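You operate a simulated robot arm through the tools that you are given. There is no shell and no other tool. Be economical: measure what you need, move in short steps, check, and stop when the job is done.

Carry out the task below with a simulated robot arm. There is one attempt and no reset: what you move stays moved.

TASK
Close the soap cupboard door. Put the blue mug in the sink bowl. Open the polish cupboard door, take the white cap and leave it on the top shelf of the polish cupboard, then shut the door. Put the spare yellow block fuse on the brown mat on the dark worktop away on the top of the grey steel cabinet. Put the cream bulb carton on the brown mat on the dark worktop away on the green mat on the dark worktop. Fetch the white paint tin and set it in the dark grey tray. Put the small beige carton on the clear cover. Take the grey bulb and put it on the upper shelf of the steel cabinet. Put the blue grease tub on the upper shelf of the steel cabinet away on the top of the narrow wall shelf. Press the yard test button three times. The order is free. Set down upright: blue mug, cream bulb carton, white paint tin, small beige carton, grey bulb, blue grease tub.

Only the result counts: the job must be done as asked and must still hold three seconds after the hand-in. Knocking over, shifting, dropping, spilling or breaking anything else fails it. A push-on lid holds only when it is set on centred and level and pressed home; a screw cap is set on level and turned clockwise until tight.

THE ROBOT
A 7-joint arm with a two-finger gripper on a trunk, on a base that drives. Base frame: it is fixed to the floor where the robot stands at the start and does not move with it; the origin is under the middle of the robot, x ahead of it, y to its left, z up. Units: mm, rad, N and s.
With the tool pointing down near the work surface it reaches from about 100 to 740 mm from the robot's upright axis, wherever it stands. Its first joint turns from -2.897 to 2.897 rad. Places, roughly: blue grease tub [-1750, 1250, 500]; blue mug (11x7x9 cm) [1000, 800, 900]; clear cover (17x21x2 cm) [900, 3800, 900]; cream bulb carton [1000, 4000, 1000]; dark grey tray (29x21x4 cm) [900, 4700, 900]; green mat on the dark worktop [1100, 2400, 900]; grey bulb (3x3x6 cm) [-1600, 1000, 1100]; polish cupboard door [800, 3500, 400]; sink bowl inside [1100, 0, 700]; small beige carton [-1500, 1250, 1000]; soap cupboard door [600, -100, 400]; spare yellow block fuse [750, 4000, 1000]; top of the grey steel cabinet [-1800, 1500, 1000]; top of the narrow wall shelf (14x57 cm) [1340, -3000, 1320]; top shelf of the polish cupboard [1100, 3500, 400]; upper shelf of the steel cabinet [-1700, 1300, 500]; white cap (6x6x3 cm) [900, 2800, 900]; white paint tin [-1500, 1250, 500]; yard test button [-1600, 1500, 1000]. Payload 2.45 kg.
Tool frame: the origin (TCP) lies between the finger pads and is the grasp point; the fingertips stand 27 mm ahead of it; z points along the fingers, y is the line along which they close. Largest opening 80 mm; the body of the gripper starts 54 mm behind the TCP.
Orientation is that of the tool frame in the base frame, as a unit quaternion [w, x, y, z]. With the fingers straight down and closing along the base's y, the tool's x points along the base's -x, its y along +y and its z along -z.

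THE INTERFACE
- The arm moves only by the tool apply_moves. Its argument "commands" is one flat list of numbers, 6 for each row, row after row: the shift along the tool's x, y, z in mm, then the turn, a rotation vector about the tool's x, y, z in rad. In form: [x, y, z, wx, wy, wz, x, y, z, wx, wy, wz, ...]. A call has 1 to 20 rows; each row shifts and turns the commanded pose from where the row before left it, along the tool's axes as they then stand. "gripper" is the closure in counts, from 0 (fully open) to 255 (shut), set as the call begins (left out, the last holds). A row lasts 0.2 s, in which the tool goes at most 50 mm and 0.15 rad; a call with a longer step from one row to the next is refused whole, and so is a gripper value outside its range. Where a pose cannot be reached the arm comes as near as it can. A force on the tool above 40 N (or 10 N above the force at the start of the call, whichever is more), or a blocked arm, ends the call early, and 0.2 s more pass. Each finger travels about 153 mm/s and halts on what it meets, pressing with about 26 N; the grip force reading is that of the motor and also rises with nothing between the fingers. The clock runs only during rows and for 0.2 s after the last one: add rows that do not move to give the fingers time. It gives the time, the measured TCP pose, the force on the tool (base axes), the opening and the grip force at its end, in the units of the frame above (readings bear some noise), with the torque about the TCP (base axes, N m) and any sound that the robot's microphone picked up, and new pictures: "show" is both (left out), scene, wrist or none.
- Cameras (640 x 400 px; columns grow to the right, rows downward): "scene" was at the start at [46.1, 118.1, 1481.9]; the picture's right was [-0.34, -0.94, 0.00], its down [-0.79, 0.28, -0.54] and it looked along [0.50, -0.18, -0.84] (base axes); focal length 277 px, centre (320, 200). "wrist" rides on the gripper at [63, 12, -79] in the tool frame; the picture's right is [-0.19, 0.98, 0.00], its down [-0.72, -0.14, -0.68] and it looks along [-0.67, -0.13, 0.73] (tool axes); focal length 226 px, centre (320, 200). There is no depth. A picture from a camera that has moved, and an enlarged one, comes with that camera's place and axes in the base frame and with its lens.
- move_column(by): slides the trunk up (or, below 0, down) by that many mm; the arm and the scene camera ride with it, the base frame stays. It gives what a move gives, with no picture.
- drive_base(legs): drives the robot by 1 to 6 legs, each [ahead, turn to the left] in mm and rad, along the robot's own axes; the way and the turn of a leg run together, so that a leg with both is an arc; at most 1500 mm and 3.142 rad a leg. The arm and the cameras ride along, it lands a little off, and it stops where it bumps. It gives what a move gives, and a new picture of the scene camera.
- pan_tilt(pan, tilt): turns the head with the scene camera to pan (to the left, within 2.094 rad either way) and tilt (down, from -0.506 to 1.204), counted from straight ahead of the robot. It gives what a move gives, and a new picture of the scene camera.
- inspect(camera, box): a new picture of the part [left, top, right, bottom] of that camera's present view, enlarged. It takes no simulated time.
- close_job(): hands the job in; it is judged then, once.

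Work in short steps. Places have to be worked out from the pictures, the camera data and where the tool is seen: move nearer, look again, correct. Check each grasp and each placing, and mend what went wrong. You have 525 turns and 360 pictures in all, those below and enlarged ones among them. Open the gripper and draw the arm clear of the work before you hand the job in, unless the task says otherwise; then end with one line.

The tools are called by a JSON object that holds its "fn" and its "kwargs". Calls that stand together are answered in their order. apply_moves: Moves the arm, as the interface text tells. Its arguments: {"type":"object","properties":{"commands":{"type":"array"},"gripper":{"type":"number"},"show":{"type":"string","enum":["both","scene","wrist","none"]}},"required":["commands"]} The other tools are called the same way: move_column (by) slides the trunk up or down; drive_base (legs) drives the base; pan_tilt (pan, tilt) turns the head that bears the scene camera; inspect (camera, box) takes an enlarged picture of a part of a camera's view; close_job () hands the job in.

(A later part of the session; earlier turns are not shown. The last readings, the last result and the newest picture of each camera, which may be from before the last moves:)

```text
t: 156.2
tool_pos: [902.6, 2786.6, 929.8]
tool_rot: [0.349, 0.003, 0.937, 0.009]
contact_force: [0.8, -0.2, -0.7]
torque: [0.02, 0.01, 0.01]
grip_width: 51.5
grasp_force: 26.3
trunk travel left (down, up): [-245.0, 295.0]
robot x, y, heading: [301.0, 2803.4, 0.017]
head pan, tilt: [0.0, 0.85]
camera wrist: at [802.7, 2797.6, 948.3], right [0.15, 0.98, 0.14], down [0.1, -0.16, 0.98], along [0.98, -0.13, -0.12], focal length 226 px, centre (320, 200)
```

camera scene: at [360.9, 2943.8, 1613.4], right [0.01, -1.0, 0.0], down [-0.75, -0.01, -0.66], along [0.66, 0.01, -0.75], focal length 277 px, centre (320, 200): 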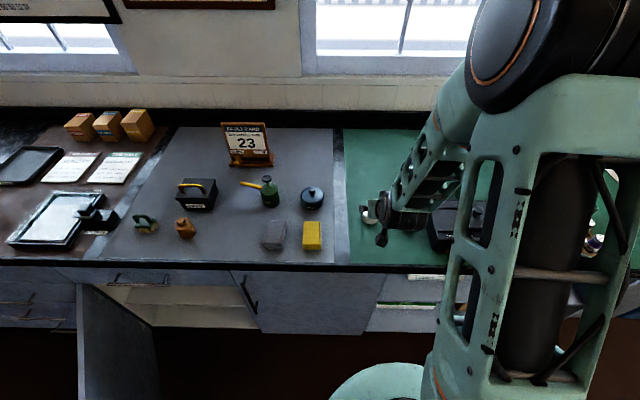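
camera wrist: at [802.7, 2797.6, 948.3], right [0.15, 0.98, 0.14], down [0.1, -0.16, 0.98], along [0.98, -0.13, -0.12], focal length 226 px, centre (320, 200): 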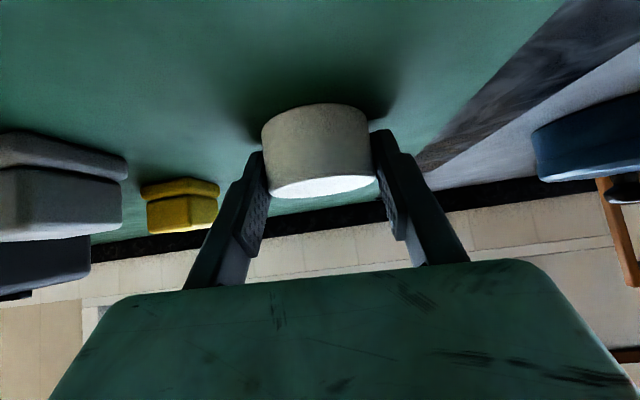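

The cap is held (51.5 mm). I lift it, retract, and drive to about (305,3220) in front of the open cupboard.

{"fn": "apply_moves", "kwargs": {"commands": [-24, 0, -29, 0, 0, 0, -24, 0, -29, 0, 0, 0, -24, 0, -29, 0, 0, 0, 30, 0, -26, 0, 0, 0, 30, 0, -26, 0, 0, 0, 30, 0, -26, 0, 0, 0, 30, 0, -26, 0, 0, 0], "show": "wrist"}}

{"fn": "drive_base", "kwargs": {"legs": [[0, 1.555], [415, 0], [0, -1.57]]}}

{"fn": "pan_tilt", "kwargs": {"pan": 0.45, "tilt": 1.0}}

```text
t: 157.8
tool_pos: [766.5, 2780.3, 1041.4]
tool_rot: [0.349, 0.003, 0.937, 0.008]
contact_force: [0.6, 0.2, -0.8]
torque: [0.02, 0.02, -0.01]
grip_width: 51.6
grasp_force: 26.0
out of reach, approached as far as the arm can: row 7
trunk travel left (down, up): [-245.0, 295.0]
robot x, y, heading: [306.1, 2806.2, 0.013]
head pan, tilt: [0.0, 0.85]
camera wrist: at [665.7, 2791.9, 1061.1], right [0.15, 0.98, 0.14], down [0.1, -0.16, 0.98], along [0.98, -0.13, -0.12], focal length 226 px, centre (320, 200)
```

wrist: 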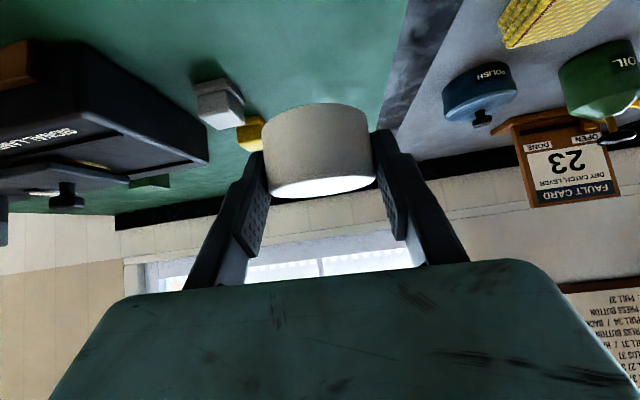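

```text
t: 168.3
tool_pos: [767.6, 3169.9, 1042.3]
tool_rot: [0.349, 0.034, 0.936, -0.004]
contact_force: [0.2, 0.3, -0.2]
torque: [-0.02, -0.01, -0.02]
grip_width: 51.5
grasp_force: 25.8
trunk travel left (down, up): [-245.0, 295.0]
robot x, y, heading: [307.5, 3218.9, -0.053]
head pan, tilt: [0.0, 0.85]
camera scene: at [373.4, 3359.0, 1613.3], right [-0.05, -1.0, 0.0], down [-0.75, 0.04, -0.66], along [0.66, -0.03, -0.75], focal length 277 px, centre (320, 200)
```

scene: 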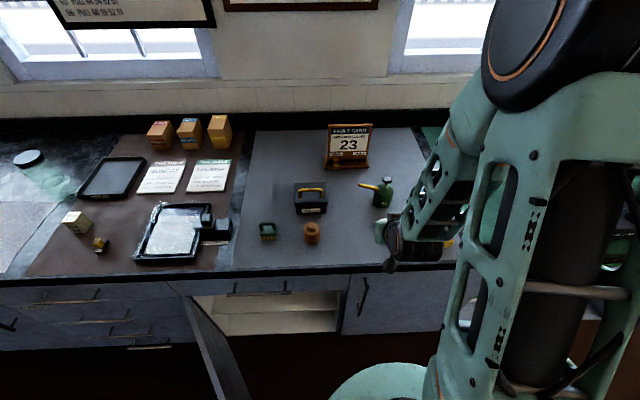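

```text
t: 169.2
tool_pos: [769.0, 3168.1, 1042.8]
tool_rot: [0.35, 0.034, 0.936, -0.004]
contact_force: [-0.6, -0.4, 0.2]
torque: [-0.01, -0.01, -0.01]
grip_width: 51.4
grasp_force: 26.3
trunk travel left (down, up): [-245.0, 295.0]
robot x, y, heading: [308.5, 3218.2, -0.052]
head pan, tilt: [0.45, 1.0]
camera scene: at [359.5, 3390.1, 1602.2], right [0.39, -0.92, 0.0], down [-0.78, -0.33, -0.54], along [0.5, 0.21, -0.84], focal length 277 px, centre (320, 200)
```

scene: 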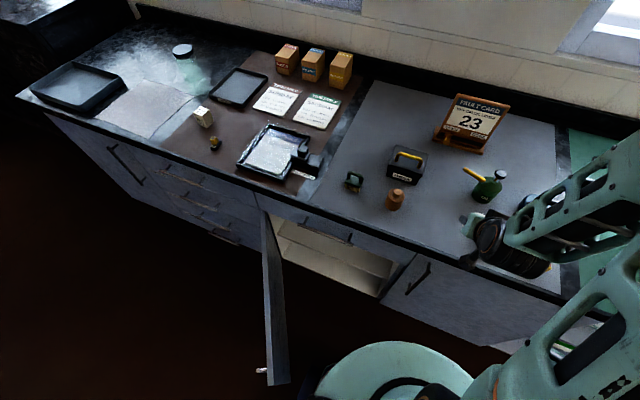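

The open cupboard lies ahead. I draw the tool back off the worktop and toward the cupboard, then lower the trunk.

{"fn": "apply_moves", "kwargs": {"commands": [0, 0, 0, -0.044, 0, -0.052, 30.3, 26, -4, 0, 0, 0, 30.3, 26, -4, 0, 0, 0, 30.3, 26, -4, 0, 0, 0, 30.3, 26, -4, 0, 0, 0, 30.3, 26, -4, 0, 0, 0], "show": "none"}}

{"fn": "move_column", "kwargs": {"by": -220}}

{"fn": "apply_moves", "kwargs": {"commands": [0, 0, 0, 0, 0, 0], "show": "both"}}

```text
t: 170.6
tool_pos: [731.9, 3305.1, 937.2]
tool_rot: [0.35, 0.001, 0.937, 0.008]
contact_force: [-0.1, -0.5, -0.2]
torque: [0.02, 0.01, -0.01]
grip_width: 51.7
grasp_force: 25.9
out of reach, approached as far as the arm can: row 2, 3, 4, 5, 6
trunk travel left (down, up): [-245.0, 295.0]
robot x, y, heading: [309.2, 3220.4, -0.049]
head pan, tilt: [0.45, 1.0]
```

```text
t: 171.1
tool_pos: [732.7, 3305.0, 928.2]
tool_rot: [0.355, 0.001, 0.935, 0.008]
contact_force: [-3.4, 0.1, 14.2]
torque: [-0.35, -0.08, -0.05]
grip_width: 51.5
grasp_force: 26.7
trunk travel left (down, up): [-233.0, 307.0]
robot x, y, heading: [308.1, 3222.6, -0.052]
head pan, tilt: [0.45, 1.0]
stopped: the force on the tool passed its limit at 61 N (the readings are from after the stop); the commanded pose is now the measured one
```

```text
t: 171.5
tool_pos: [734.0, 3305.2, 929.4]
tool_rot: [0.355, 0.001, 0.935, 0.008]
contact_force: [0.7, 0.3, 13.6]
torque: [-0.36, -0.18, 0.02]
grip_width: 51.5
grasp_force: 26.2
trunk travel left (down, up): [-233.0, 307.0]
robot x, y, heading: [308.3, 3220.8, -0.052]
head pan, tilt: [0.45, 1.0]
camera scene: at [358.7, 3390.1, 1590.7], right [0.39, -0.92, 0.0], down [-0.78, -0.33, -0.54], along [0.5, 0.21, -0.84], focal length 277 px, centre (320, 200)
camera wrist: at [632.5, 3316.3, 945.7], right [0.14, 0.98, 0.14], down [0.08, -0.16, 0.98], along [0.99, -0.13, -0.1], focal length 226 px, centre (320, 200)
```

scene: 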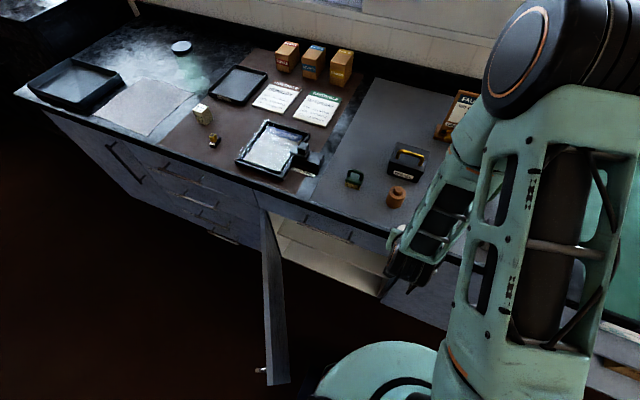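
wrist: 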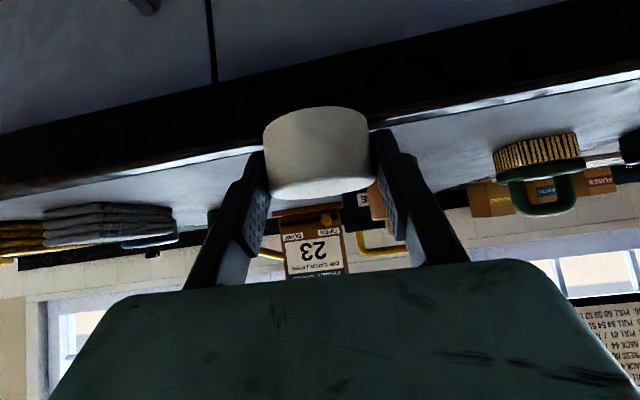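

I moved the column too early: the cap touched the worktop edge. I raise, then back the base off 150 mm so that the tool clears the edge.

{"fn": "move_column", "kwargs": {"by": 40}}

{"fn": "drive_base", "kwargs": {"legs": [[-150, 0.05]]}}

{"fn": "apply_moves", "kwargs": {"commands": [0, 0, 0, 0, 0, 0], "show": "wrist"}}

```text
t: 172.3
tool_pos: [734.2, 3305.3, 968.0]
tool_rot: [0.355, 0.001, 0.935, 0.007]
contact_force: [-0.3, -0.1, 0.3]
torque: [-0.04, 0.0, 0.01]
grip_width: 51.4
grasp_force: 26.2
trunk travel left (down, up): [-273.0, 267.0]
robot x, y, heading: [306.3, 3218.3, -0.053]
head pan, tilt: [0.45, 1.0]
```

```text
t: 173.7
tool_pos: [579.1, 3328.6, 967.5]
tool_rot: [0.354, -0.02, 0.935, 0.015]
contact_force: [-0.4, 0.2, -0.5]
torque: [0.0, 0.01, -0.02]
grip_width: 51.6
grasp_force: 26.1
trunk travel left (down, up): [-273.0, 267.0]
robot x, y, heading: [154.2, 3222.8, -0.006]
head pan, tilt: [0.45, 1.0]
camera scene: at [199.7, 3396.5, 1630.6], right [0.43, -0.9, 0.0], down [-0.76, -0.36, -0.54], along [0.49, 0.23, -0.84], focal length 277 px, centre (320, 200)
```

scene: 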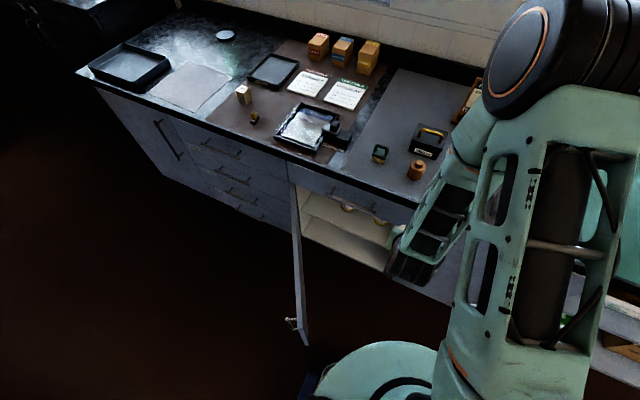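

```text
t: 174.1
tool_pos: [577.7, 3328.4, 967.9]
tool_rot: [0.353, -0.022, 0.935, 0.017]
contact_force: [-0.5, 0.0, -0.2]
torque: [-0.04, -0.01, -0.02]
grip_width: 51.6
grasp_force: 25.9
trunk travel left (down, up): [-273.0, 267.0]
robot x, y, heading: [156.2, 3223.3, 0.0]
head pan, tilt: [0.45, 1.0]
camera wrist: at [476.3, 3335.5, 985.1], right [0.1, 0.98, 0.14], down [0.09, -0.15, 0.98], along [0.99, -0.08, -0.11], focal length 226 px, centre (320, 200)
```

wrist: 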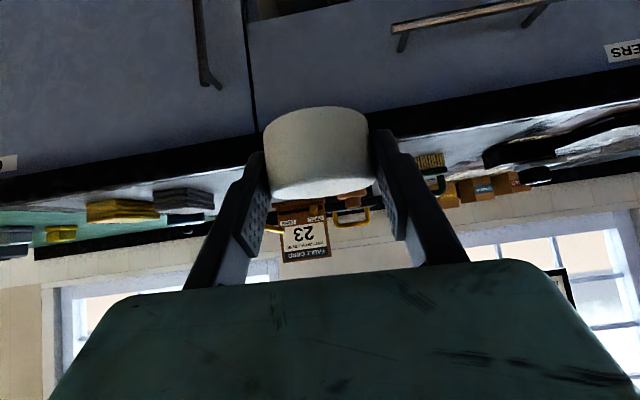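

The cap is still well held and clear. I lower the trunk 250 mm.

{"fn": "move_column", "kwargs": {"by": -250}}

{"fn": "apply_moves", "kwargs": {"commands": [14, 30, 20, 0.01, -0.02, 0.01, 14, 30, 20, 0.01, -0.02, 0.01, 14, 30, 20, 0, -0.02, 0, 14, 30, 20, 0, -0.02, 0], "show": "both"}}

```text
t: 176.7
tool_pos: [578.2, 3327.4, 717.0]
tool_rot: [0.354, -0.021, 0.935, 0.017]
contact_force: [-0.2, -0.9, -0.8]
torque: [0.05, -0.05, 0.0]
grip_width: 51.6
grasp_force: 26.2
trunk travel left (down, up): [-23.0, 517.0]
robot x, y, heading: [153.7, 3224.7, -0.003]
head pan, tilt: [0.45, 1.0]
```

```text
t: 177.7
tool_pos: [589.8, 3451.0, 623.9]
tool_rot: [0.392, -0.007, 0.92, 0.011]
contact_force: [-0.1, 0.4, 0.3]
torque: [-0.02, 0.01, 0.03]
grip_width: 51.4
grasp_force: 26.2
trunk travel left (down, up): [-23.0, 517.0]
robot x, y, heading: [158.2, 3225.2, -0.007]
head pan, tilt: [0.45, 1.0]
camera scene: at [199.5, 3396.2, 1380.7], right [0.43, -0.9, 0.0], down [-0.76, -0.36, -0.54], along [0.49, 0.23, -0.84], focal length 277 px, centre (320, 200)
camera wrist: at [486.9, 3460.8, 633.3], right [0.11, 0.98, 0.15], down [0.01, -0.16, 0.99], along [0.99, -0.11, -0.03], focal length 226 px, centre (320, 200)
```

scene: 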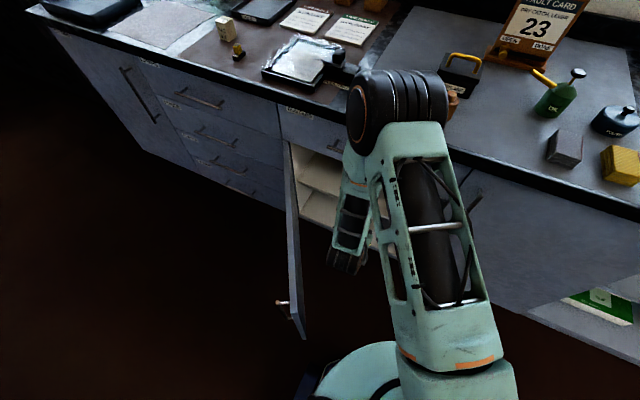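
wrist: 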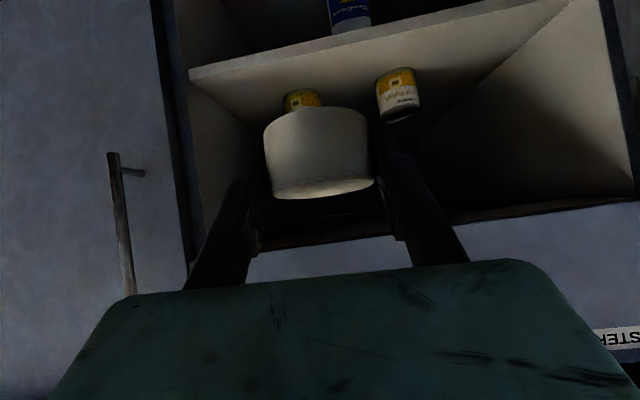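

The shelf (z≈437) and tins are clear in view. I go down to z≈520 and forward to about (822,3490), between and in front of the tins.

{"fn": "apply_moves", "kwargs": {"commands": [12.7, 13, 36.3, 0, 0, 0, 12.7, 13, 36.3, 0, 0, 0, 12.7, 13, 36.3, 0, 0, 0, -25.7, 0, 25.7, 0, 0, 0, -25.7, 0, 25.7, 0, 0, 0, -25.7, 0, 25.7, 0, 0, 0, -25.7, 0, 25.7, 0, 0, 0], "show": "wrist"}}

```text
t: 179.3
tool_pos: [783.2, 3495.3, 522.2]
tool_rot: [0.39, -0.007, 0.921, 0.011]
contact_force: [0.2, 1.2, -0.5]
torque: [0.0, 0.03, 0.02]
grip_width: 51.6
grasp_force: 26.3
trunk travel left (down, up): [-23.0, 517.0]
robot x, y, heading: [156.3, 3223.4, -0.003]
head pan, tilt: [0.45, 1.0]
camera wrist: at [681.3, 3505.4, 532.4], right [0.11, 0.98, 0.15], down [0.01, -0.16, 0.99], along [0.99, -0.11, -0.03], focal length 226 px, centre (320, 200)
```

wrist: 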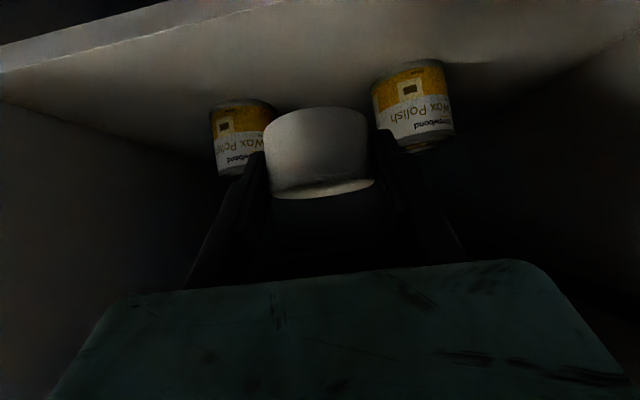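

I go 32 mm further and lower 45 mm toward the shelf.

{"fn": "apply_moves", "kwargs": {"commands": [-22.6, 4, 22.6, 0, 0, 0, 16, 0, 16, 0, 0, 0, 16, 0, 16, 0, 0, 0, 3, 0, 3, 0, 0, 0, 3, 0, 3, 0, 0, 0, 3, 0, 3, 0, 0, 0], "show": "wrist"}}

```text
t: 180.7
tool_pos: [817.0, 3500.9, 466.2]
tool_rot: [0.392, -0.008, 0.92, 0.011]
contact_force: [0.5, -0.6, -0.5]
torque: [-0.01, 0.0, 0.05]
grip_width: 51.5
grasp_force: 26.4
trunk travel left (down, up): [-23.0, 517.0]
robot x, y, heading: [158.3, 3223.4, -0.005]
head pan, tilt: [0.45, 1.0]
camera wrist: at [715.2, 3510.5, 475.7], right [0.11, 0.98, 0.15], down [0.01, -0.16, 0.99], along [0.99, -0.11, -0.03], focal length 226 px, centre (320, 200)
```

wrist: 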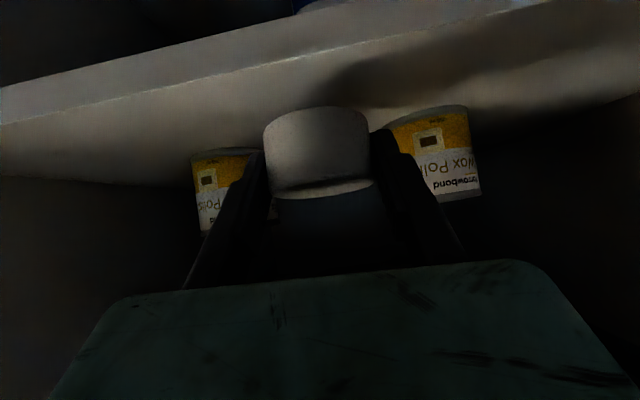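

Shadows show the cap is close above the shelf. I go on in 2–3 mm steps.

{"fn": "apply_moves", "kwargs": {"commands": [2, 0, 2, 0, 0, 0, 2, 0, 2, 0, 0, 0, 2, 0, 2, 0, 0, 0, 2, 0, 2, 0, 0, 0], "show": "none"}}

{"fn": "apply_moves", "kwargs": {"commands": [1.5, 0, 1.5, 0, 0, 0, 1.5, 0, 1.5, 0, 0, 0], "show": "wrist"}}

```text
t: 181.7
tool_pos: [818.3, 3501.1, 455.4]
tool_rot: [0.391, -0.008, 0.92, 0.011]
contact_force: [-0.2, 0.0, -0.8]
torque: [0.0, 0.0, -0.01]
grip_width: 51.5
grasp_force: 25.4
trunk travel left (down, up): [-23.0, 517.0]
robot x, y, heading: [154.1, 3226.8, -0.004]
head pan, tilt: [0.45, 1.0]
```

```text
t: 182.3
tool_pos: [818.5, 3499.7, 450.4]
tool_rot: [0.391, -0.008, 0.92, 0.011]
contact_force: [0.1, 0.3, 0.2]
torque: [0.0, -0.01, 0.02]
grip_width: 51.6
grasp_force: 26.1
trunk travel left (down, up): [-23.0, 517.0]
robot x, y, heading: [158.6, 3222.0, -0.008]
head pan, tilt: [0.45, 1.0]
camera wrist: at [715.6, 3510.3, 460.0], right [0.11, 0.98, 0.15], down [0.01, -0.16, 0.99], along [0.99, -0.11, -0.03], focal length 226 px, centre (320, 200)
```

wrist: 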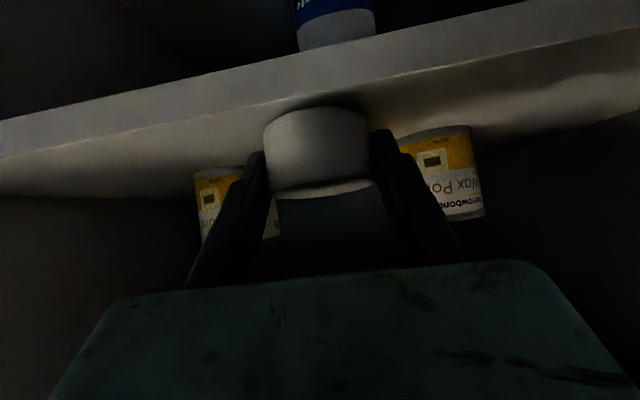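

No contact yet; further down in small steps.

{"fn": "apply_moves", "kwargs": {"commands": [1.5, 0, 1.5, 0, 0, 0, 1.5, 0, 1.5, 0, 0, 0, 1.5, 0, 1.5, 0, 0, 0], "show": "none"}}

{"fn": "apply_moves", "kwargs": {"commands": [1.5, 0, 1.5, 0, 0, 0, 1.5, 0, 1.5, 0, 0, 0], "show": "wrist"}}

```text
t: 183.1
tool_pos: [818.2, 3501.1, 446.0]
tool_rot: [0.393, -0.007, 0.92, 0.011]
contact_force: [-2.0, -0.1, 6.5]
torque: [-0.01, 0.16, 0.01]
grip_width: 51.5
grasp_force: 26.3
trunk travel left (down, up): [-23.0, 517.0]
robot x, y, heading: [155.9, 3221.1, -0.005]
head pan, tilt: [0.45, 1.0]
```

```text
t: 183.7
tool_pos: [819.8, 3500.4, 442.8]
tool_rot: [0.394, -0.007, 0.919, 0.012]
contact_force: [1.9, -1.8, 21.5]
torque: [-0.12, 0.11, 0.06]
grip_width: 51.6
grasp_force: 25.4
trunk travel left (down, up): [-23.0, 517.0]
robot x, y, heading: [155.3, 3226.9, -0.0]
head pan, tilt: [0.45, 1.0]
camera wrist: at [716.8, 3511.1, 451.5], right [0.11, 0.98, 0.16], down [0.0, -0.16, 0.99], along [0.99, -0.11, -0.02], focal length 226 px, centre (320, 200)
```

wrist: 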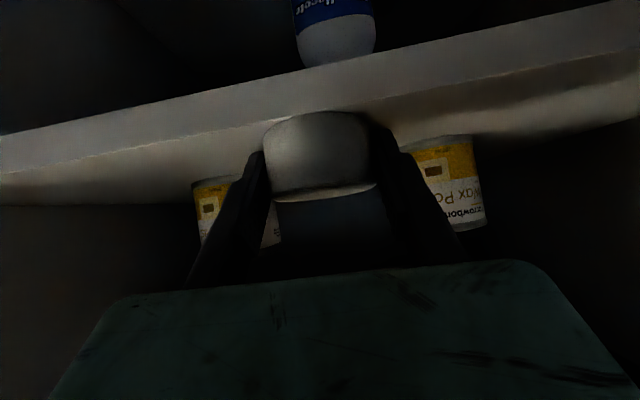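

Firm contact. I ease up 2 mm, open partly, and withdraw along the tool axis.

{"fn": "apply_moves", "kwargs": {"commands": [-1.4, 0, -1.4, 0, 0, 0, 0, 0, 0, 0, 0, 0], "show": "none"}}

{"fn": "apply_moves", "kwargs": {"commands": [0, 0, 0, 0, 0, 0, 0, 0, 0, 0, 0, 0, -3, 0, -10, 0, 0, 0, 0, 0, -25, 0, 0, 0, 0, 0, -35, 0, 0, 0], "gripper": 40, "show": "wrist"}}

```text
t: 184.3
tool_pos: [818.1, 3500.1, 442.8]
tool_rot: [0.393, -0.007, 0.92, 0.011]
contact_force: [5.5, 2.0, 15.6]
torque: [-0.3, -0.27, 0.16]
grip_width: 51.8
grasp_force: 26.0
trunk travel left (down, up): [-23.0, 517.0]
robot x, y, heading: [157.2, 3225.1, -0.005]
head pan, tilt: [0.45, 1.0]
```

```text
t: 185.5
tool_pos: [767.1, 3498.0, 491.0]
tool_rot: [0.391, -0.007, 0.92, 0.01]
contact_force: [0.0, -0.5, -0.2]
torque: [-0.02, -0.01, -0.01]
grip_width: 67.3
grasp_force: 0.0
trunk travel left (down, up): [-23.0, 517.0]
robot x, y, heading: [153.3, 3227.6, -0.004]
head pan, tilt: [0.45, 1.0]
camera wrist: at [665.4, 3508.1, 500.4], right [0.11, 0.98, 0.15], down [0.01, -0.15, 0.99], along [0.99, -0.11, -0.03], focal length 226 px, centre (320, 200)
```

wrist: 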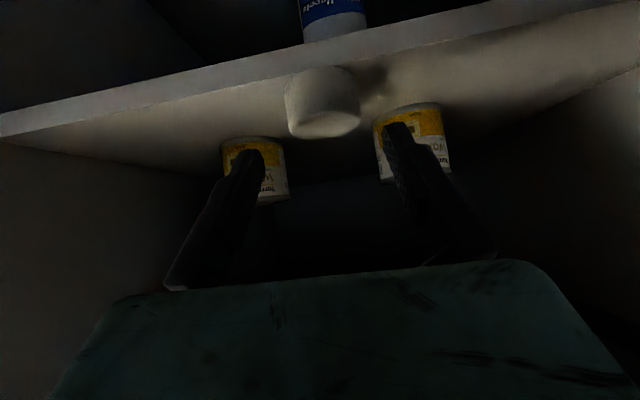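

The cap rests on the shelf. I back out, raise the tool and close the fingers, then look at the door.

{"fn": "apply_moves", "kwargs": {"commands": [0, 0, -40, 0, 0, 0, 0, 0, -40, 0, 0, 0, 0, 0, -40, 0, 0, 0, 0, 0, -40, 0, 0, 0, 0, 0, 0, 0, 0.11, 0, 0, 0, 0, 0, 0.11, 0, 0, 0, 0, 0, 0.11, 0, 0, 0, 0, 0, 0.11, 0, 0, 0, 0, 0, 0.11, 0, 0, 0, 0, 0, 0.11, 0, 0, 0, 0, 0, 0.11, 0, 5, 0, -40, 0, 0, 0, 5, 0, -40, 0, 0, 0, 5, 0, -40, 0, 0, 0, 5, 0, -40, 0, 0, 0], "gripper": 255, "show": "none"}}

{"fn": "pan_tilt", "kwargs": {"pan": 0.6, "tilt": 1.1}}

```text
t: 188.7
tool_pos: [626.0, 3491.2, 763.1]
tool_rot: [0.016, -0.011, 1.0, 0.008]
contact_force: [0.0, 0.0, -0.3]
torque: [0.0, 0.02, -0.02]
grip_width: 0.1
grasp_force: 26.3
trunk travel left (down, up): [-23.0, 517.0]
robot x, y, heading: [158.5, 3224.4, -0.005]
head pan, tilt: [0.45, 1.0]
```

```text
t: 189.4
tool_pos: [628.5, 3491.6, 762.8]
tool_rot: [0.018, -0.011, 1.0, 0.007]
contact_force: [-0.1, -0.9, -0.4]
torque: [0.0, -0.01, 0.02]
grip_width: 0.1
grasp_force: 26.1
trunk travel left (down, up): [-23.0, 517.0]
robot x, y, heading: [155.9, 3226.5, -0.003]
head pan, tilt: [0.6, 1.1]
camera scene: at [188.9, 3402.0, 1374.0], right [0.56, -0.83, 0.0], down [-0.74, -0.5, -0.45], along [0.38, 0.26, -0.89], focal length 277 px, centre (320, 200)
```

scene: 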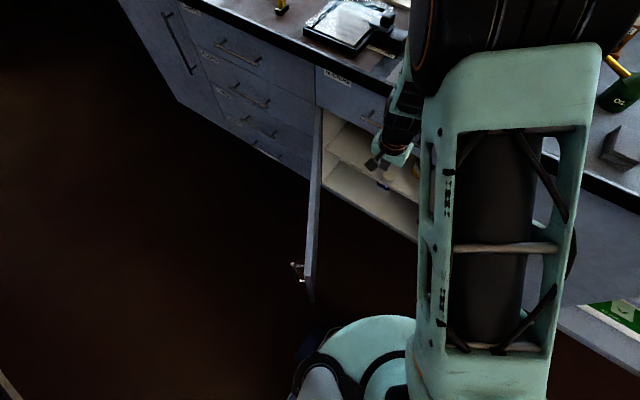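

I enlarge the door to get its free corner.

{"fn": "inspect", "kwargs": {"camera": "scene", "box": [240, 90, 400, 310]}}

```text
1.82 times, centred on (320, 200) of scene
camera zoom: at [188.9, 3402.0, 1374.0], right [0.56, -0.83, 0.0], down [-0.74, -0.5, -0.45], along [0.38, 0.26, -0.89], focal length 504 px, centre (320, 200)
```

zoom: 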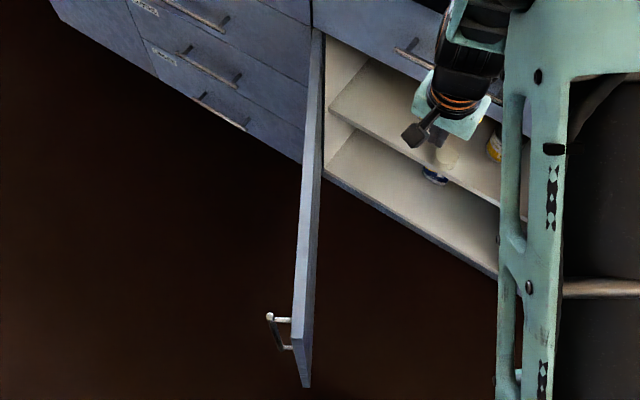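

The door is about 57° open, its edge near (290,517+3000). I move the tool over the door to its outer side at about (374,3617), still above it.

{"fn": "apply_moves", "kwargs": {"commands": [42.4, 21, 0, 0, 0, 0, 42.4, 21, 0, 0, 0, 0, 42.4, 21, 0, 0, 0, 0, 42.4, 21, 0, 0, 0, 0, 42.4, 21, 0, 0, 0, 0, 42.4, 21, 0, 0, 0, 0], "show": "both"}}

```text
t: 190.8
tool_pos: [372.4, 3613.5, 756.7]
tool_rot: [0.017, -0.01, 1.0, 0.008]
contact_force: [0.1, -0.1, 0.2]
torque: [0.02, 0.01, 0.01]
grip_width: 0.1
grasp_force: 26.2
trunk travel left (down, up): [-23.0, 517.0]
robot x, y, heading: [157.8, 3224.4, -0.006]
head pan, tilt: [0.6, 1.1]
camera scene: at [189.2, 3401.9, 1374.0], right [0.56, -0.83, 0.0], down [-0.74, -0.5, -0.45], along [0.37, 0.26, -0.89], focal length 277 px, centre (320, 200)
camera wrist: at [305.0, 3623.5, 834.4], right [0.17, 0.98, 0.02], down [0.7, -0.14, 0.7], along [0.7, -0.11, -0.71], focal length 226 px, centre (320, 200)
```

scene: 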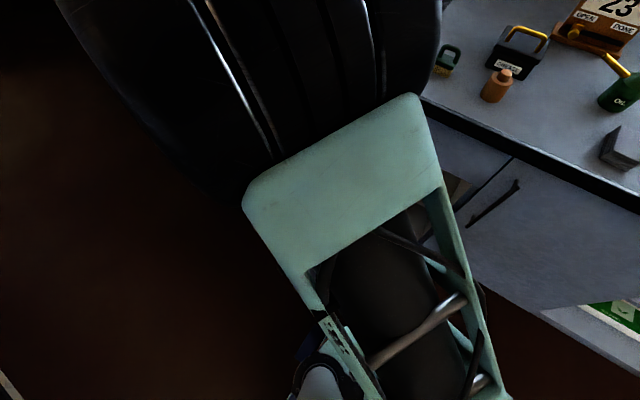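
wrist: 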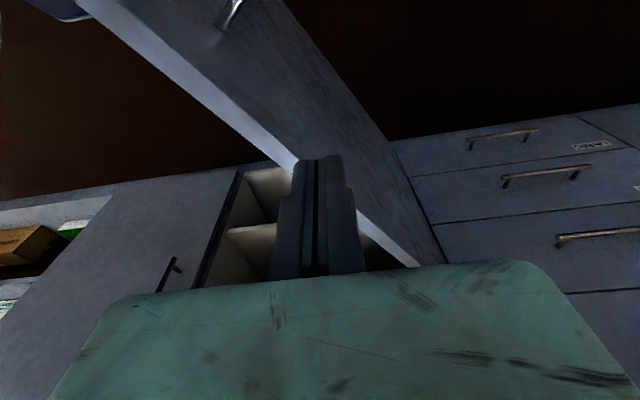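

The fingers are outside the door plane. I lower and sweep the door toward closed.

{"fn": "apply_moves", "kwargs": {"commands": [0, 0, 40, 0, 0, 0, 0, 0, 40, 0, 0, 0, 0, 0, 30, 0, 0, 0, -20, -24, 0, 0, 0, 0, -20, -24, 0, 0, 0, 0, -20, -24, 0, 0, 0, 0, -20, -24, 0, 0, 0, 0, -20, -24, 0, 0, 0, 0, -26, -16, 0, 0, 0, 0, -26, -16, 0, 0, 0, 0, -26, -16, 0, 0, 0, 0], "show": "wrist"}}

```text
t: 193.2
tool_pos: [555.4, 3449.3, 648.6]
tool_rot: [0.018, -0.01, 1.0, 0.007]
contact_force: [0.9, 0.5, 0.0]
torque: [0.01, -0.02, 0.01]
grip_width: 0.1
grasp_force: 25.9
trunk travel left (down, up): [-23.0, 517.0]
robot x, y, heading: [154.7, 3225.2, -0.002]
head pan, tilt: [0.6, 1.1]
camera wrist: at [488.9, 3459.7, 726.2], right [0.17, 0.98, 0.02], down [0.7, -0.14, 0.7], along [0.7, -0.11, -0.71], focal length 226 px, centre (320, 200)
```

wrist: 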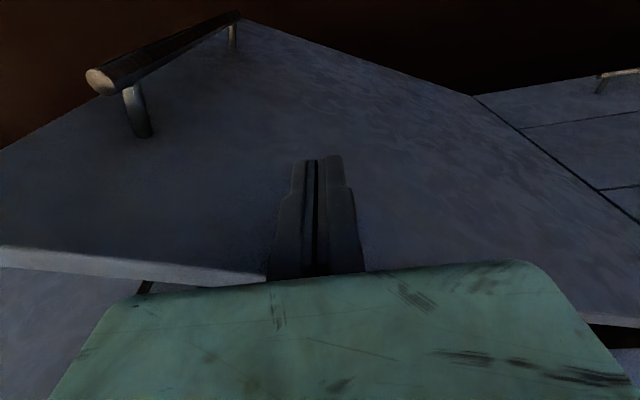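

The door follows. I tilt the tool 45° so it will pass below the worktop edge and push the door shut.

{"fn": "apply_moves", "kwargs": {"commands": [0, 0, 0, 0, -0.131, 0, 0, 0, 0, 0, -0.131, 0, 0, 0, 0, 0, -0.131, 0, 0, 0, 0, 0, -0.131, 0, 0, 0, 0, 0, -0.131, 0, 0, 0, 0, 0, -0.131, 0, -14, -6, 14, 0, 0, 0, -14, -6, 14, 0, 0, 0, -14, -5, 14, 0, 0, 0, -14, -5, 14, 0, 0, 0, -14, -4, 14, 0, 0, 0, -14, -4, 14, 0, 0, 0, -14, -3, 14, 0, 0, 0, -14, -3, 14, 0, 0, 0], "show": "wrist"}}

{"fn": "apply_moves", "kwargs": {"commands": [-7, 0, 7, 0, 0, 0, -7, 0, 7, 0, 0, 0, -7, 0, 7, 0, 0, 0, -7, 0, 7, 0, 0, 0, -7, 0, 7, 0, 0, 0, -7, 0, 7, 0, 0, 0], "show": "wrist"}}

```text
t: 196.2
tool_pos: [718.2, 3417.8, 655.9]
tool_rot: [0.399, -0.007, 0.917, 0.011]
contact_force: [-0.4, 0.4, 0.0]
torque: [0.05, 0.0, 0.02]
grip_width: 0.0
grasp_force: 26.0
trunk travel left (down, up): [-23.0, 517.0]
robot x, y, heading: [159.3, 3225.8, -0.006]
head pan, tilt: [0.6, 1.1]
camera wrist: at [614.4, 3427.7, 663.7], right [0.11, 0.98, 0.16], down [-0.01, -0.16, 0.99], along [0.99, -0.11, -0.01], focal length 226 px, centre (320, 200)
```

wrist: 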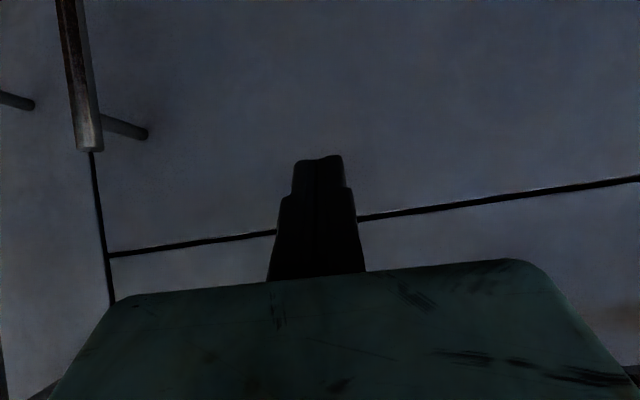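

```text
t: 197.4
tool_pos: [756.0, 3420.2, 652.1]
tool_rot: [0.393, -0.009, 0.92, 0.01]
contact_force: [-12.1, -0.8, 4.8]
torque: [0.02, -0.01, -0.07]
grip_width: 0.0
grasp_force: 25.8
trunk travel left (down, up): [-23.0, 517.0]
robot x, y, heading: [151.1, 3226.4, 0.003]
head pan, tilt: [0.6, 1.1]
stopped in row 6: the force on the tool passed its limit at 53 N (the readings are from after the stop); the commanded pose is now the measured one
camera wrist: at [653.6, 3429.5, 662.3], right [0.11, 0.98, 0.15], down [0.01, -0.15, 0.99], along [0.99, -0.11, -0.03], focal length 226 px, centre (320, 200)
```

wrist: 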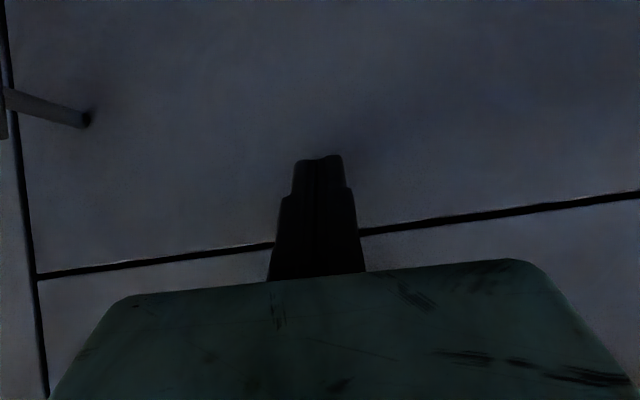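

The door met its stop (53 N) and is shut. I back off, level the tool, raise the trunk and drive to about (300,4000) for the carton.

{"fn": "apply_moves", "kwargs": {"commands": [28, 0, -28, 0, 0, 0, 35, 0, -35, 0, 0, 0, 35, 0, -35, 0, 0, 0, 35, 0, -35, 0, 0, 0, 0, -40, 0, 0, 0.131, 0, 0, -40, 0, 0, 0.131, 0, 0, -40, 0, 0, 0.131, 0, 0, -40, 0, 0, 0.131, 0, 0, 0, 0, 0, 0.131, 0, 0, 0, 0, 0, 0.131, 0, 0, 0, -45, 0, 0, 0, 0, 0, -45, 0, 0, 0, 0, 0, -45, 0, 0, 0, 0, 0, -45, 0, 0, 0], "gripper": 0, "show": "none"}}

{"fn": "move_column", "kwargs": {"by": 250}}

{"fn": "drive_base", "kwargs": {"legs": [[0, 1.382], [790, 0], [0, -1.382]]}}

{"fn": "pan_tilt", "kwargs": {"pan": 0.1, "tilt": 0.85}}

```text
t: 200.4
tool_pos: [569.0, 3251.7, 828.8]
tool_rot: [0.011, -0.011, 1.0, 0.006]
contact_force: [-0.4, 0.4, 0.7]
torque: [-0.04, 0.0, 0.0]
grip_width: 80.1
grasp_force: 0.1
trunk travel left (down, up): [-23.0, 517.0]
robot x, y, heading: [154.0, 3226.1, -0.002]
head pan, tilt: [0.6, 1.1]
```

```text
t: 203.0
tool_pos: [569.2, 3251.6, 1077.5]
tool_rot: [0.011, -0.012, 1.0, 0.006]
contact_force: [0.2, 0.1, -0.2]
torque: [0.0, -0.01, 0.0]
grip_width: 79.9
grasp_force: 0.0
trunk travel left (down, up): [-273.0, 267.0]
robot x, y, heading: [153.0, 3223.1, -0.002]
head pan, tilt: [0.6, 1.1]
```

```text
t: 214.3
tool_pos: [690.1, 4044.9, 1078.2]
tool_rot: [0.011, -0.027, 1.0, 0.006]
contact_force: [-0.5, 0.4, 0.6]
torque: [0.01, -0.04, -0.01]
grip_width: 79.9
grasp_force: 0.1
trunk travel left (down, up): [-273.0, 267.0]
robot x, y, heading: [278.2, 4012.0, 0.026]
head pan, tilt: [0.6, 1.1]
camera scene: at [305.2, 4184.5, 1624.0], right [0.59, -0.81, 0.0], down [-0.72, -0.52, -0.45], along [0.37, 0.27, -0.89], focal length 277 px, centre (320, 200)
```

scene: 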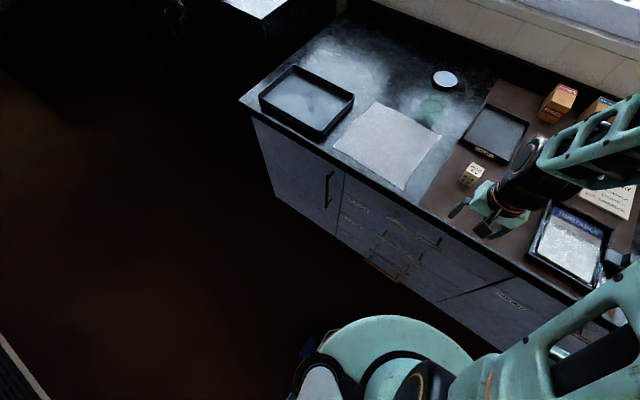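

```text
t: 215.2
tool_pos: [691.4, 4045.5, 1077.4]
tool_rot: [0.01, -0.026, 1.0, 0.007]
contact_force: [-0.3, 0.5, 0.4]
torque: [0.01, 0.04, -0.01]
grip_width: 79.9
grasp_force: 0.0
trunk travel left (down, up): [-273.0, 267.0]
robot x, y, heading: [277.4, 4008.7, 0.028]
head pan, tilt: [0.099, 0.85]
camera scene: at [331.6, 4157.3, 1641.7], right [0.13, -0.99, 0.0], down [-0.75, -0.09, -0.66], along [0.65, 0.08, -0.75], focal length 277 px, centre (320, 200)
```

scene: 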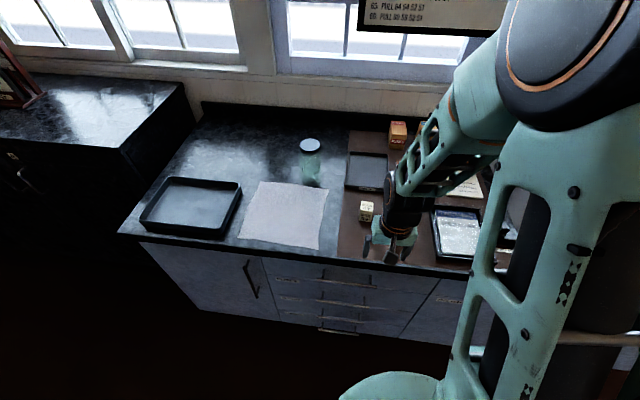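

The carton is near (893,4077). I bring the gripper above it and look with the wrist camera.

{"fn": "apply_moves", "kwargs": {"commands": [-38, 4, 0, 0, 0, 0, -38, 4, 0, 0, 0, 0, -38, 4, 0, 0, 0, 0, -38, 4, 0, 0, 0, 0, -38, 4, 0, 0, 0, 0], "show": "wrist"}}

```text
t: 216.4
tool_pos: [878.5, 4074.6, 1080.0]
tool_rot: [0.01, -0.027, 1.0, 0.007]
contact_force: [-0.3, -1.3, 1.1]
torque: [0.0, 0.0, -0.03]
grip_width: 80.0
grasp_force: 0.0
trunk travel left (down, up): [-273.0, 267.0]
robot x, y, heading: [275.5, 4004.9, 0.028]
head pan, tilt: [0.099, 0.85]
camera wrist: at [812.6, 4082.6, 1159.3], right [0.14, 0.99, 0.02], down [0.71, -0.11, 0.69], along [0.69, -0.09, -0.72], focal length 226 px, centre (320, 200)
```

wrist: 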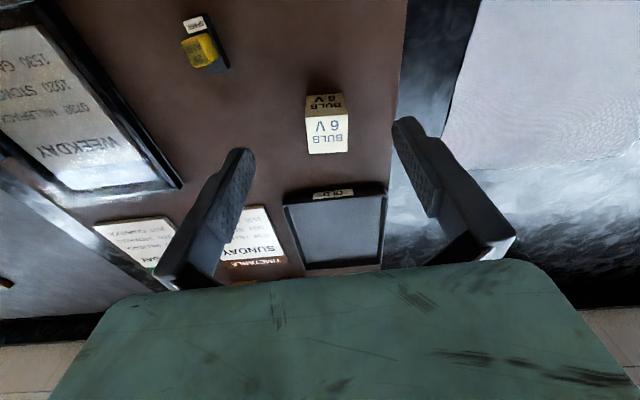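

The carton is about 44 mm cubed at (923,4077), z 905–950. I centre and descend to z≈938, then close.

{"fn": "apply_moves", "kwargs": {"commands": [-44, 2.5, 0, 0, 0, 0, 0, 0, 45, 0, 0, 0, 0, 0, 45, 0, 0, 0, 0, 0, 30, 0, 0, 0, 0, 0, 21, 0, 0, 0], "show": "wrist"}}

```text
t: 217.6
tool_pos: [925.1, 4081.7, 942.4]
tool_rot: [0.01, -0.026, 1.0, 0.006]
contact_force: [0.4, -0.5, 0.0]
torque: [0.01, 0.02, -0.02]
grip_width: 80.1
grasp_force: 0.1
trunk travel left (down, up): [-273.0, 267.0]
robot x, y, heading: [276.1, 4006.4, 0.025]
head pan, tilt: [0.099, 0.85]
camera wrist: at [859.9, 4089.6, 1021.1], right [0.14, 0.99, 0.02], down [0.71, -0.11, 0.69], along [0.69, -0.09, -0.72], focal length 226 px, centre (320, 200)
```

wrist: 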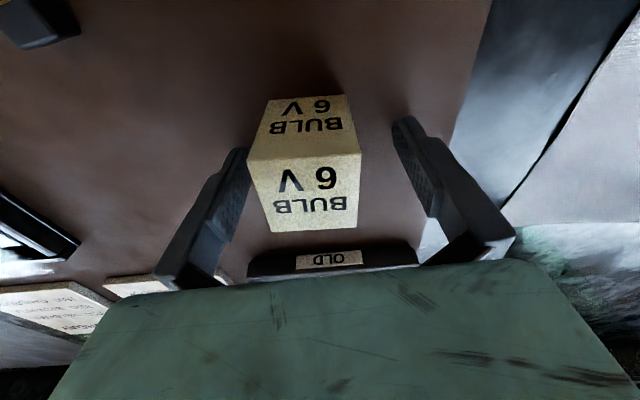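

The box sits slightly right; shift −5 mm in y and close.

{"fn": "apply_moves", "kwargs": {"commands": [0, -5, 2, 0, 0, 0, 0, 0, 0, 0, 0, 0], "show": "none"}}

{"fn": "apply_moves", "kwargs": {"commands": [0, 0, 0, 0, 0, 0, 0, 0, 0, 0, 0, 0, 0, 0, 0, 0, 0, 0, 0, 0, -40, 0, 0, 0, 0, 0, -45, 0, 0, 0, 0, 0, -45, 0, 0, 0], "gripper": 255, "show": "wrist"}}

```text
t: 218.2
tool_pos: [926.6, 4074.7, 940.0]
tool_rot: [0.01, -0.027, 1.0, 0.007]
contact_force: [-0.1, 0.0, -0.7]
torque: [0.01, 0.0, -0.02]
grip_width: 79.8
grasp_force: 0.0
trunk travel left (down, up): [-273.0, 267.0]
robot x, y, heading: [275.1, 4007.3, 0.028]
head pan, tilt: [0.099, 0.85]
```

```text
t: 219.6
tool_pos: [923.3, 4072.5, 1069.8]
tool_rot: [0.01, -0.026, 1.0, 0.006]
contact_force: [-0.4, 0.6, 0.2]
torque: [0.0, 0.01, 0.02]
grip_width: 38.8
grasp_force: 25.7
trunk travel left (down, up): [-273.0, 267.0]
robot x, y, heading: [278.0, 4007.5, 0.024]
head pan, tilt: [0.099, 0.85]
camera wrist: at [856.8, 4080.3, 1147.1], right [0.14, 0.99, 0.02], down [0.71, -0.11, 0.69], along [0.69, -0.09, -0.72], focal length 226 px, centre (320, 200)
```

wrist: 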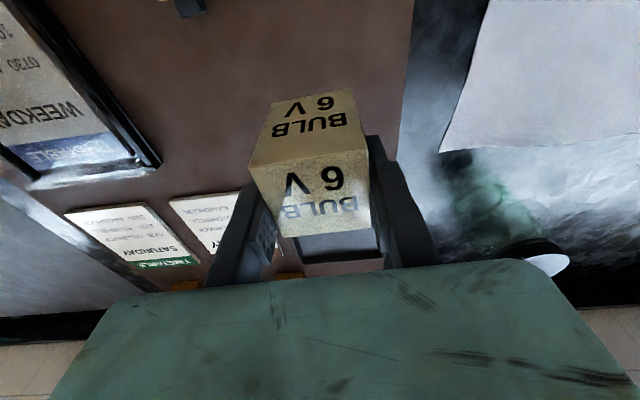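

The carton is held (38.8 mm). I retract and drive back to about (300,2785) at the green mat.

{"fn": "apply_moves", "kwargs": {"commands": [40, 0, 0, 0, 0, 0, 40, 0, 0, 0, 0, 0, 40, 0, 0, 0, 0, 0, 40, 0, 0, 0, 0, 0, 40, 0, 0, 0, 0, 0], "show": "none"}}

{"fn": "drive_base", "kwargs": {"legs": [[0, -1.578], [1222, 0], [0, 1.56]]}}

{"fn": "pan_tilt", "kwargs": {"pan": 0.1, "tilt": 0.85}}

```text
t: 220.8
tool_pos: [721.3, 4065.5, 1064.5]
tool_rot: [0.01, -0.026, 1.0, 0.006]
contact_force: [-0.2, 0.4, -0.7]
torque: [0.0, -0.02, 0.02]
grip_width: 38.9
grasp_force: 26.3
trunk travel left (down, up): [-273.0, 267.0]
robot x, y, heading: [278.5, 4008.4, 0.024]
head pan, tilt: [0.099, 0.85]
```

```text
t: 235.1
tool_pos: [711.4, 2790.9, 1064.4]
tool_rot: [0.011, -0.002, 1.0, 0.006]
contact_force: [0.8, 0.3, 0.3]
torque: [0.0, 0.03, -0.03]
grip_width: 39.0
grasp_force: 25.6
trunk travel left (down, up): [-273.0, 267.0]
robot x, y, heading: [259.5, 2758.2, -0.025]
head pan, tilt: [0.099, 0.85]
camera scene: at [324.6, 2902.3, 1641.8], right [0.08, -1.0, 0.0], down [-0.75, -0.06, -0.66], along [0.66, 0.05, -0.75], focal length 277 px, centre (320, 200)
```

scene: 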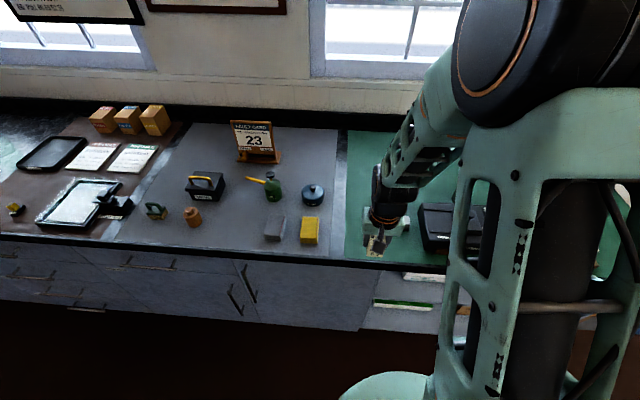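

```text
t: 235.7
tool_pos: [711.4, 2790.0, 1064.0]
tool_rot: [0.01, -0.002, 1.0, 0.006]
contact_force: [0.0, -1.0, 0.7]
torque: [0.0, 0.04, -0.01]
grip_width: 39.2
grasp_force: 25.9
trunk travel left (down, up): [-273.0, 267.0]
robot x, y, heading: [261.5, 2752.2, -0.025]
head pan, tilt: [0.099, 0.85]
camera scene: at [324.6, 2902.2, 1641.8], right [0.08, -1.0, 0.0], down [-0.75, -0.06, -0.66], along [0.66, 0.05, -0.75], focal length 277 px, centre (320, 200)
```

scene: 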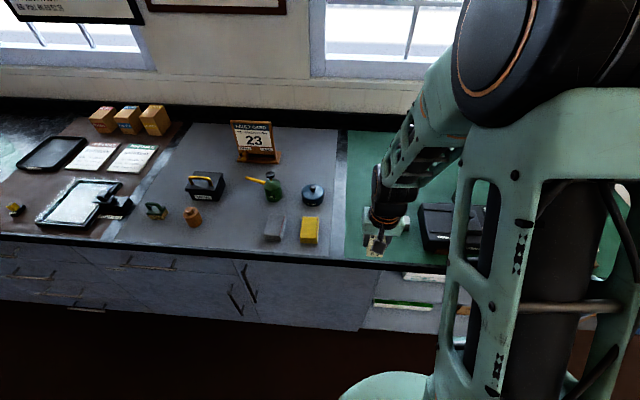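

I extend 200 mm over the empty mat spot and look.

{"fn": "apply_moves", "kwargs": {"commands": [-42, -2, 0, 0, 0, 0, -42, -2, 0, 0, 0, 0, -42, -2, 0, 0, 0, 0, -42, -2, 0, 0, 0, 0, -42, -2, 0, 0, 0, 0], "show": "wrist"}}

```text
t: 236.9
tool_pos: [921.9, 2781.1, 1066.4]
tool_rot: [0.009, -0.002, 1.0, 0.006]
contact_force: [0.7, -0.7, -0.4]
torque: [-0.01, 0.02, 0.02]
grip_width: 39.0
grasp_force: 25.9
trunk travel left (down, up): [-273.0, 267.0]
robot x, y, heading: [260.5, 2752.1, -0.021]
head pan, tilt: [0.099, 0.85]
camera wrist: at [856.6, 2791.6, 1145.8], right [0.19, 0.98, 0.02], down [0.7, -0.15, 0.69], along [0.68, -0.12, -0.72], focal length 226 px, centre (320, 200)
```

wrist: 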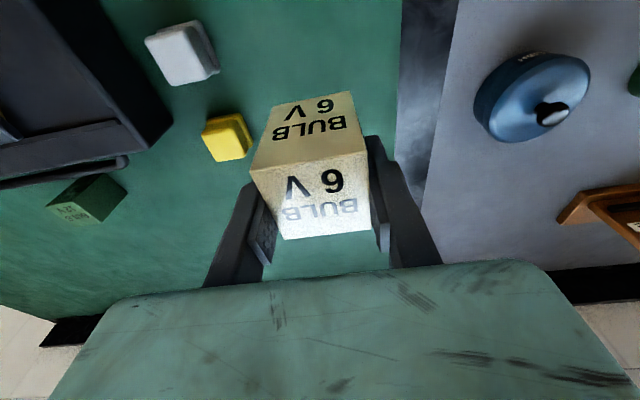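

The spot is free and well inside the mat. I lower to near contact.

{"fn": "apply_moves", "kwargs": {"commands": [0, 0, 45, 0, 0, 0, 0, 0, 45, 0, 0, 0, 0, 0, 27, 0, 0, 0, 0, 0, 3, 0, 0, 0, 0, 0, 2, 0, 0, 0, 0, 0, 2, 0, 0, 0], "show": "wrist"}}

```text
t: 238.3
tool_pos: [924.1, 2783.0, 942.5]
tool_rot: [0.01, -0.002, 1.0, 0.006]
contact_force: [0.3, -0.5, -0.7]
torque: [0.01, 0.02, 0.0]
grip_width: 38.9
grasp_force: 26.1
trunk travel left (down, up): [-273.0, 267.0]
robot x, y, heading: [262.5, 2755.7, -0.023]
head pan, tilt: [0.099, 0.85]
camera wrist: at [858.0, 2794.6, 1021.4], right [0.19, 0.98, 0.02], down [0.7, -0.15, 0.69], along [0.68, -0.12, -0.72], focal length 226 px, centre (320, 200)
```

wrist: 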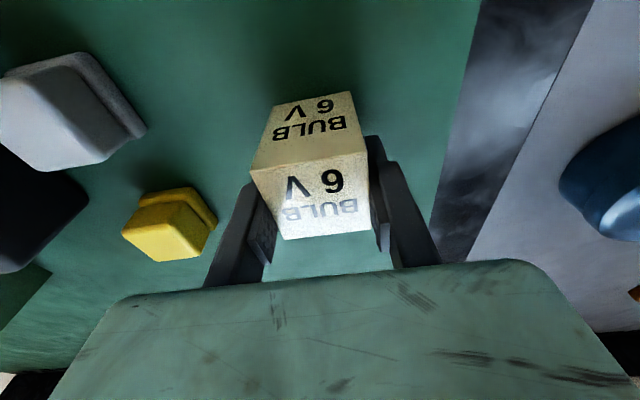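

Close to contact; a few 1.5 mm steps more.

{"fn": "apply_moves", "kwargs": {"commands": [0, 0, 1.5, 0, 0, 0, 0, 0, 1.5, 0, 0, 0, 0, 0, 1.5, 0, 0, 0], "show": "none"}}

```text
t: 239.1
tool_pos: [923.4, 2783.3, 939.1]
tool_rot: [0.011, -0.002, 1.0, 0.006]
contact_force: [-1.1, 0.0, 0.0]
torque: [0.0, -0.01, 0.0]
grip_width: 38.8
grasp_force: 26.0
trunk travel left (down, up): [-273.0, 267.0]
robot x, y, heading: [263.4, 2753.0, -0.022]
head pan, tilt: [0.099, 0.85]
```

{"fn": "apply_moves", "kwargs": {"commands": [0, 0, 1.5, 0, 0, 0, 0, 0, 1.5, 0, 0, 0], "show": "none"}}

```text
t: 239.7
tool_pos: [922.8, 2783.1, 938.5]
tool_rot: [0.014, -0.002, 1.0, 0.006]
contact_force: [-1.3, 2.4, 20.8]
torque: [-0.33, 0.34, -0.06]
grip_width: 38.5
grasp_force: 26.0
trunk travel left (down, up): [-273.0, 267.0]
robot x, y, heading: [262.4, 2754.1, -0.024]
head pan, tilt: [0.099, 0.85]
```

Contact is felt (21 N). I open partly and lift off.

{"fn": "apply_moves", "kwargs": {"commands": [0, 0, -1, 0, 0, 0, 0, 0, 0, 0, 0, 0, 0, 0, -20, 0, 0, 0, 0, 0, -45, 0, 0, 0, 0, 0, -45, 0, 0, 0, 0, 0, -30, 0, 0, 0], "gripper": 65, "show": "wrist"}}

```text
t: 241.1
tool_pos: [920.1, 2780.4, 1079.6]
tool_rot: [0.01, -0.002, 1.0, 0.005]
contact_force: [0.3, 0.1, 1.1]
torque: [-0.01, -0.04, 0.03]
grip_width: 59.8
grasp_force: 0.1
trunk travel left (down, up): [-273.0, 267.0]
robot x, y, heading: [264.2, 2753.8, -0.023]
head pan, tilt: [0.099, 0.85]
camera wrist: at [854.4, 2792.9, 1157.9], right [0.19, 0.98, 0.02], down [0.7, -0.15, 0.69], along [0.68, -0.12, -0.72], focal length 226 px, centre (320, 200)
```

wrist: 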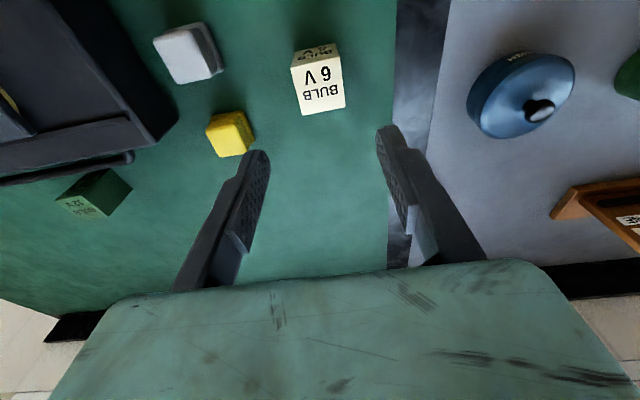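

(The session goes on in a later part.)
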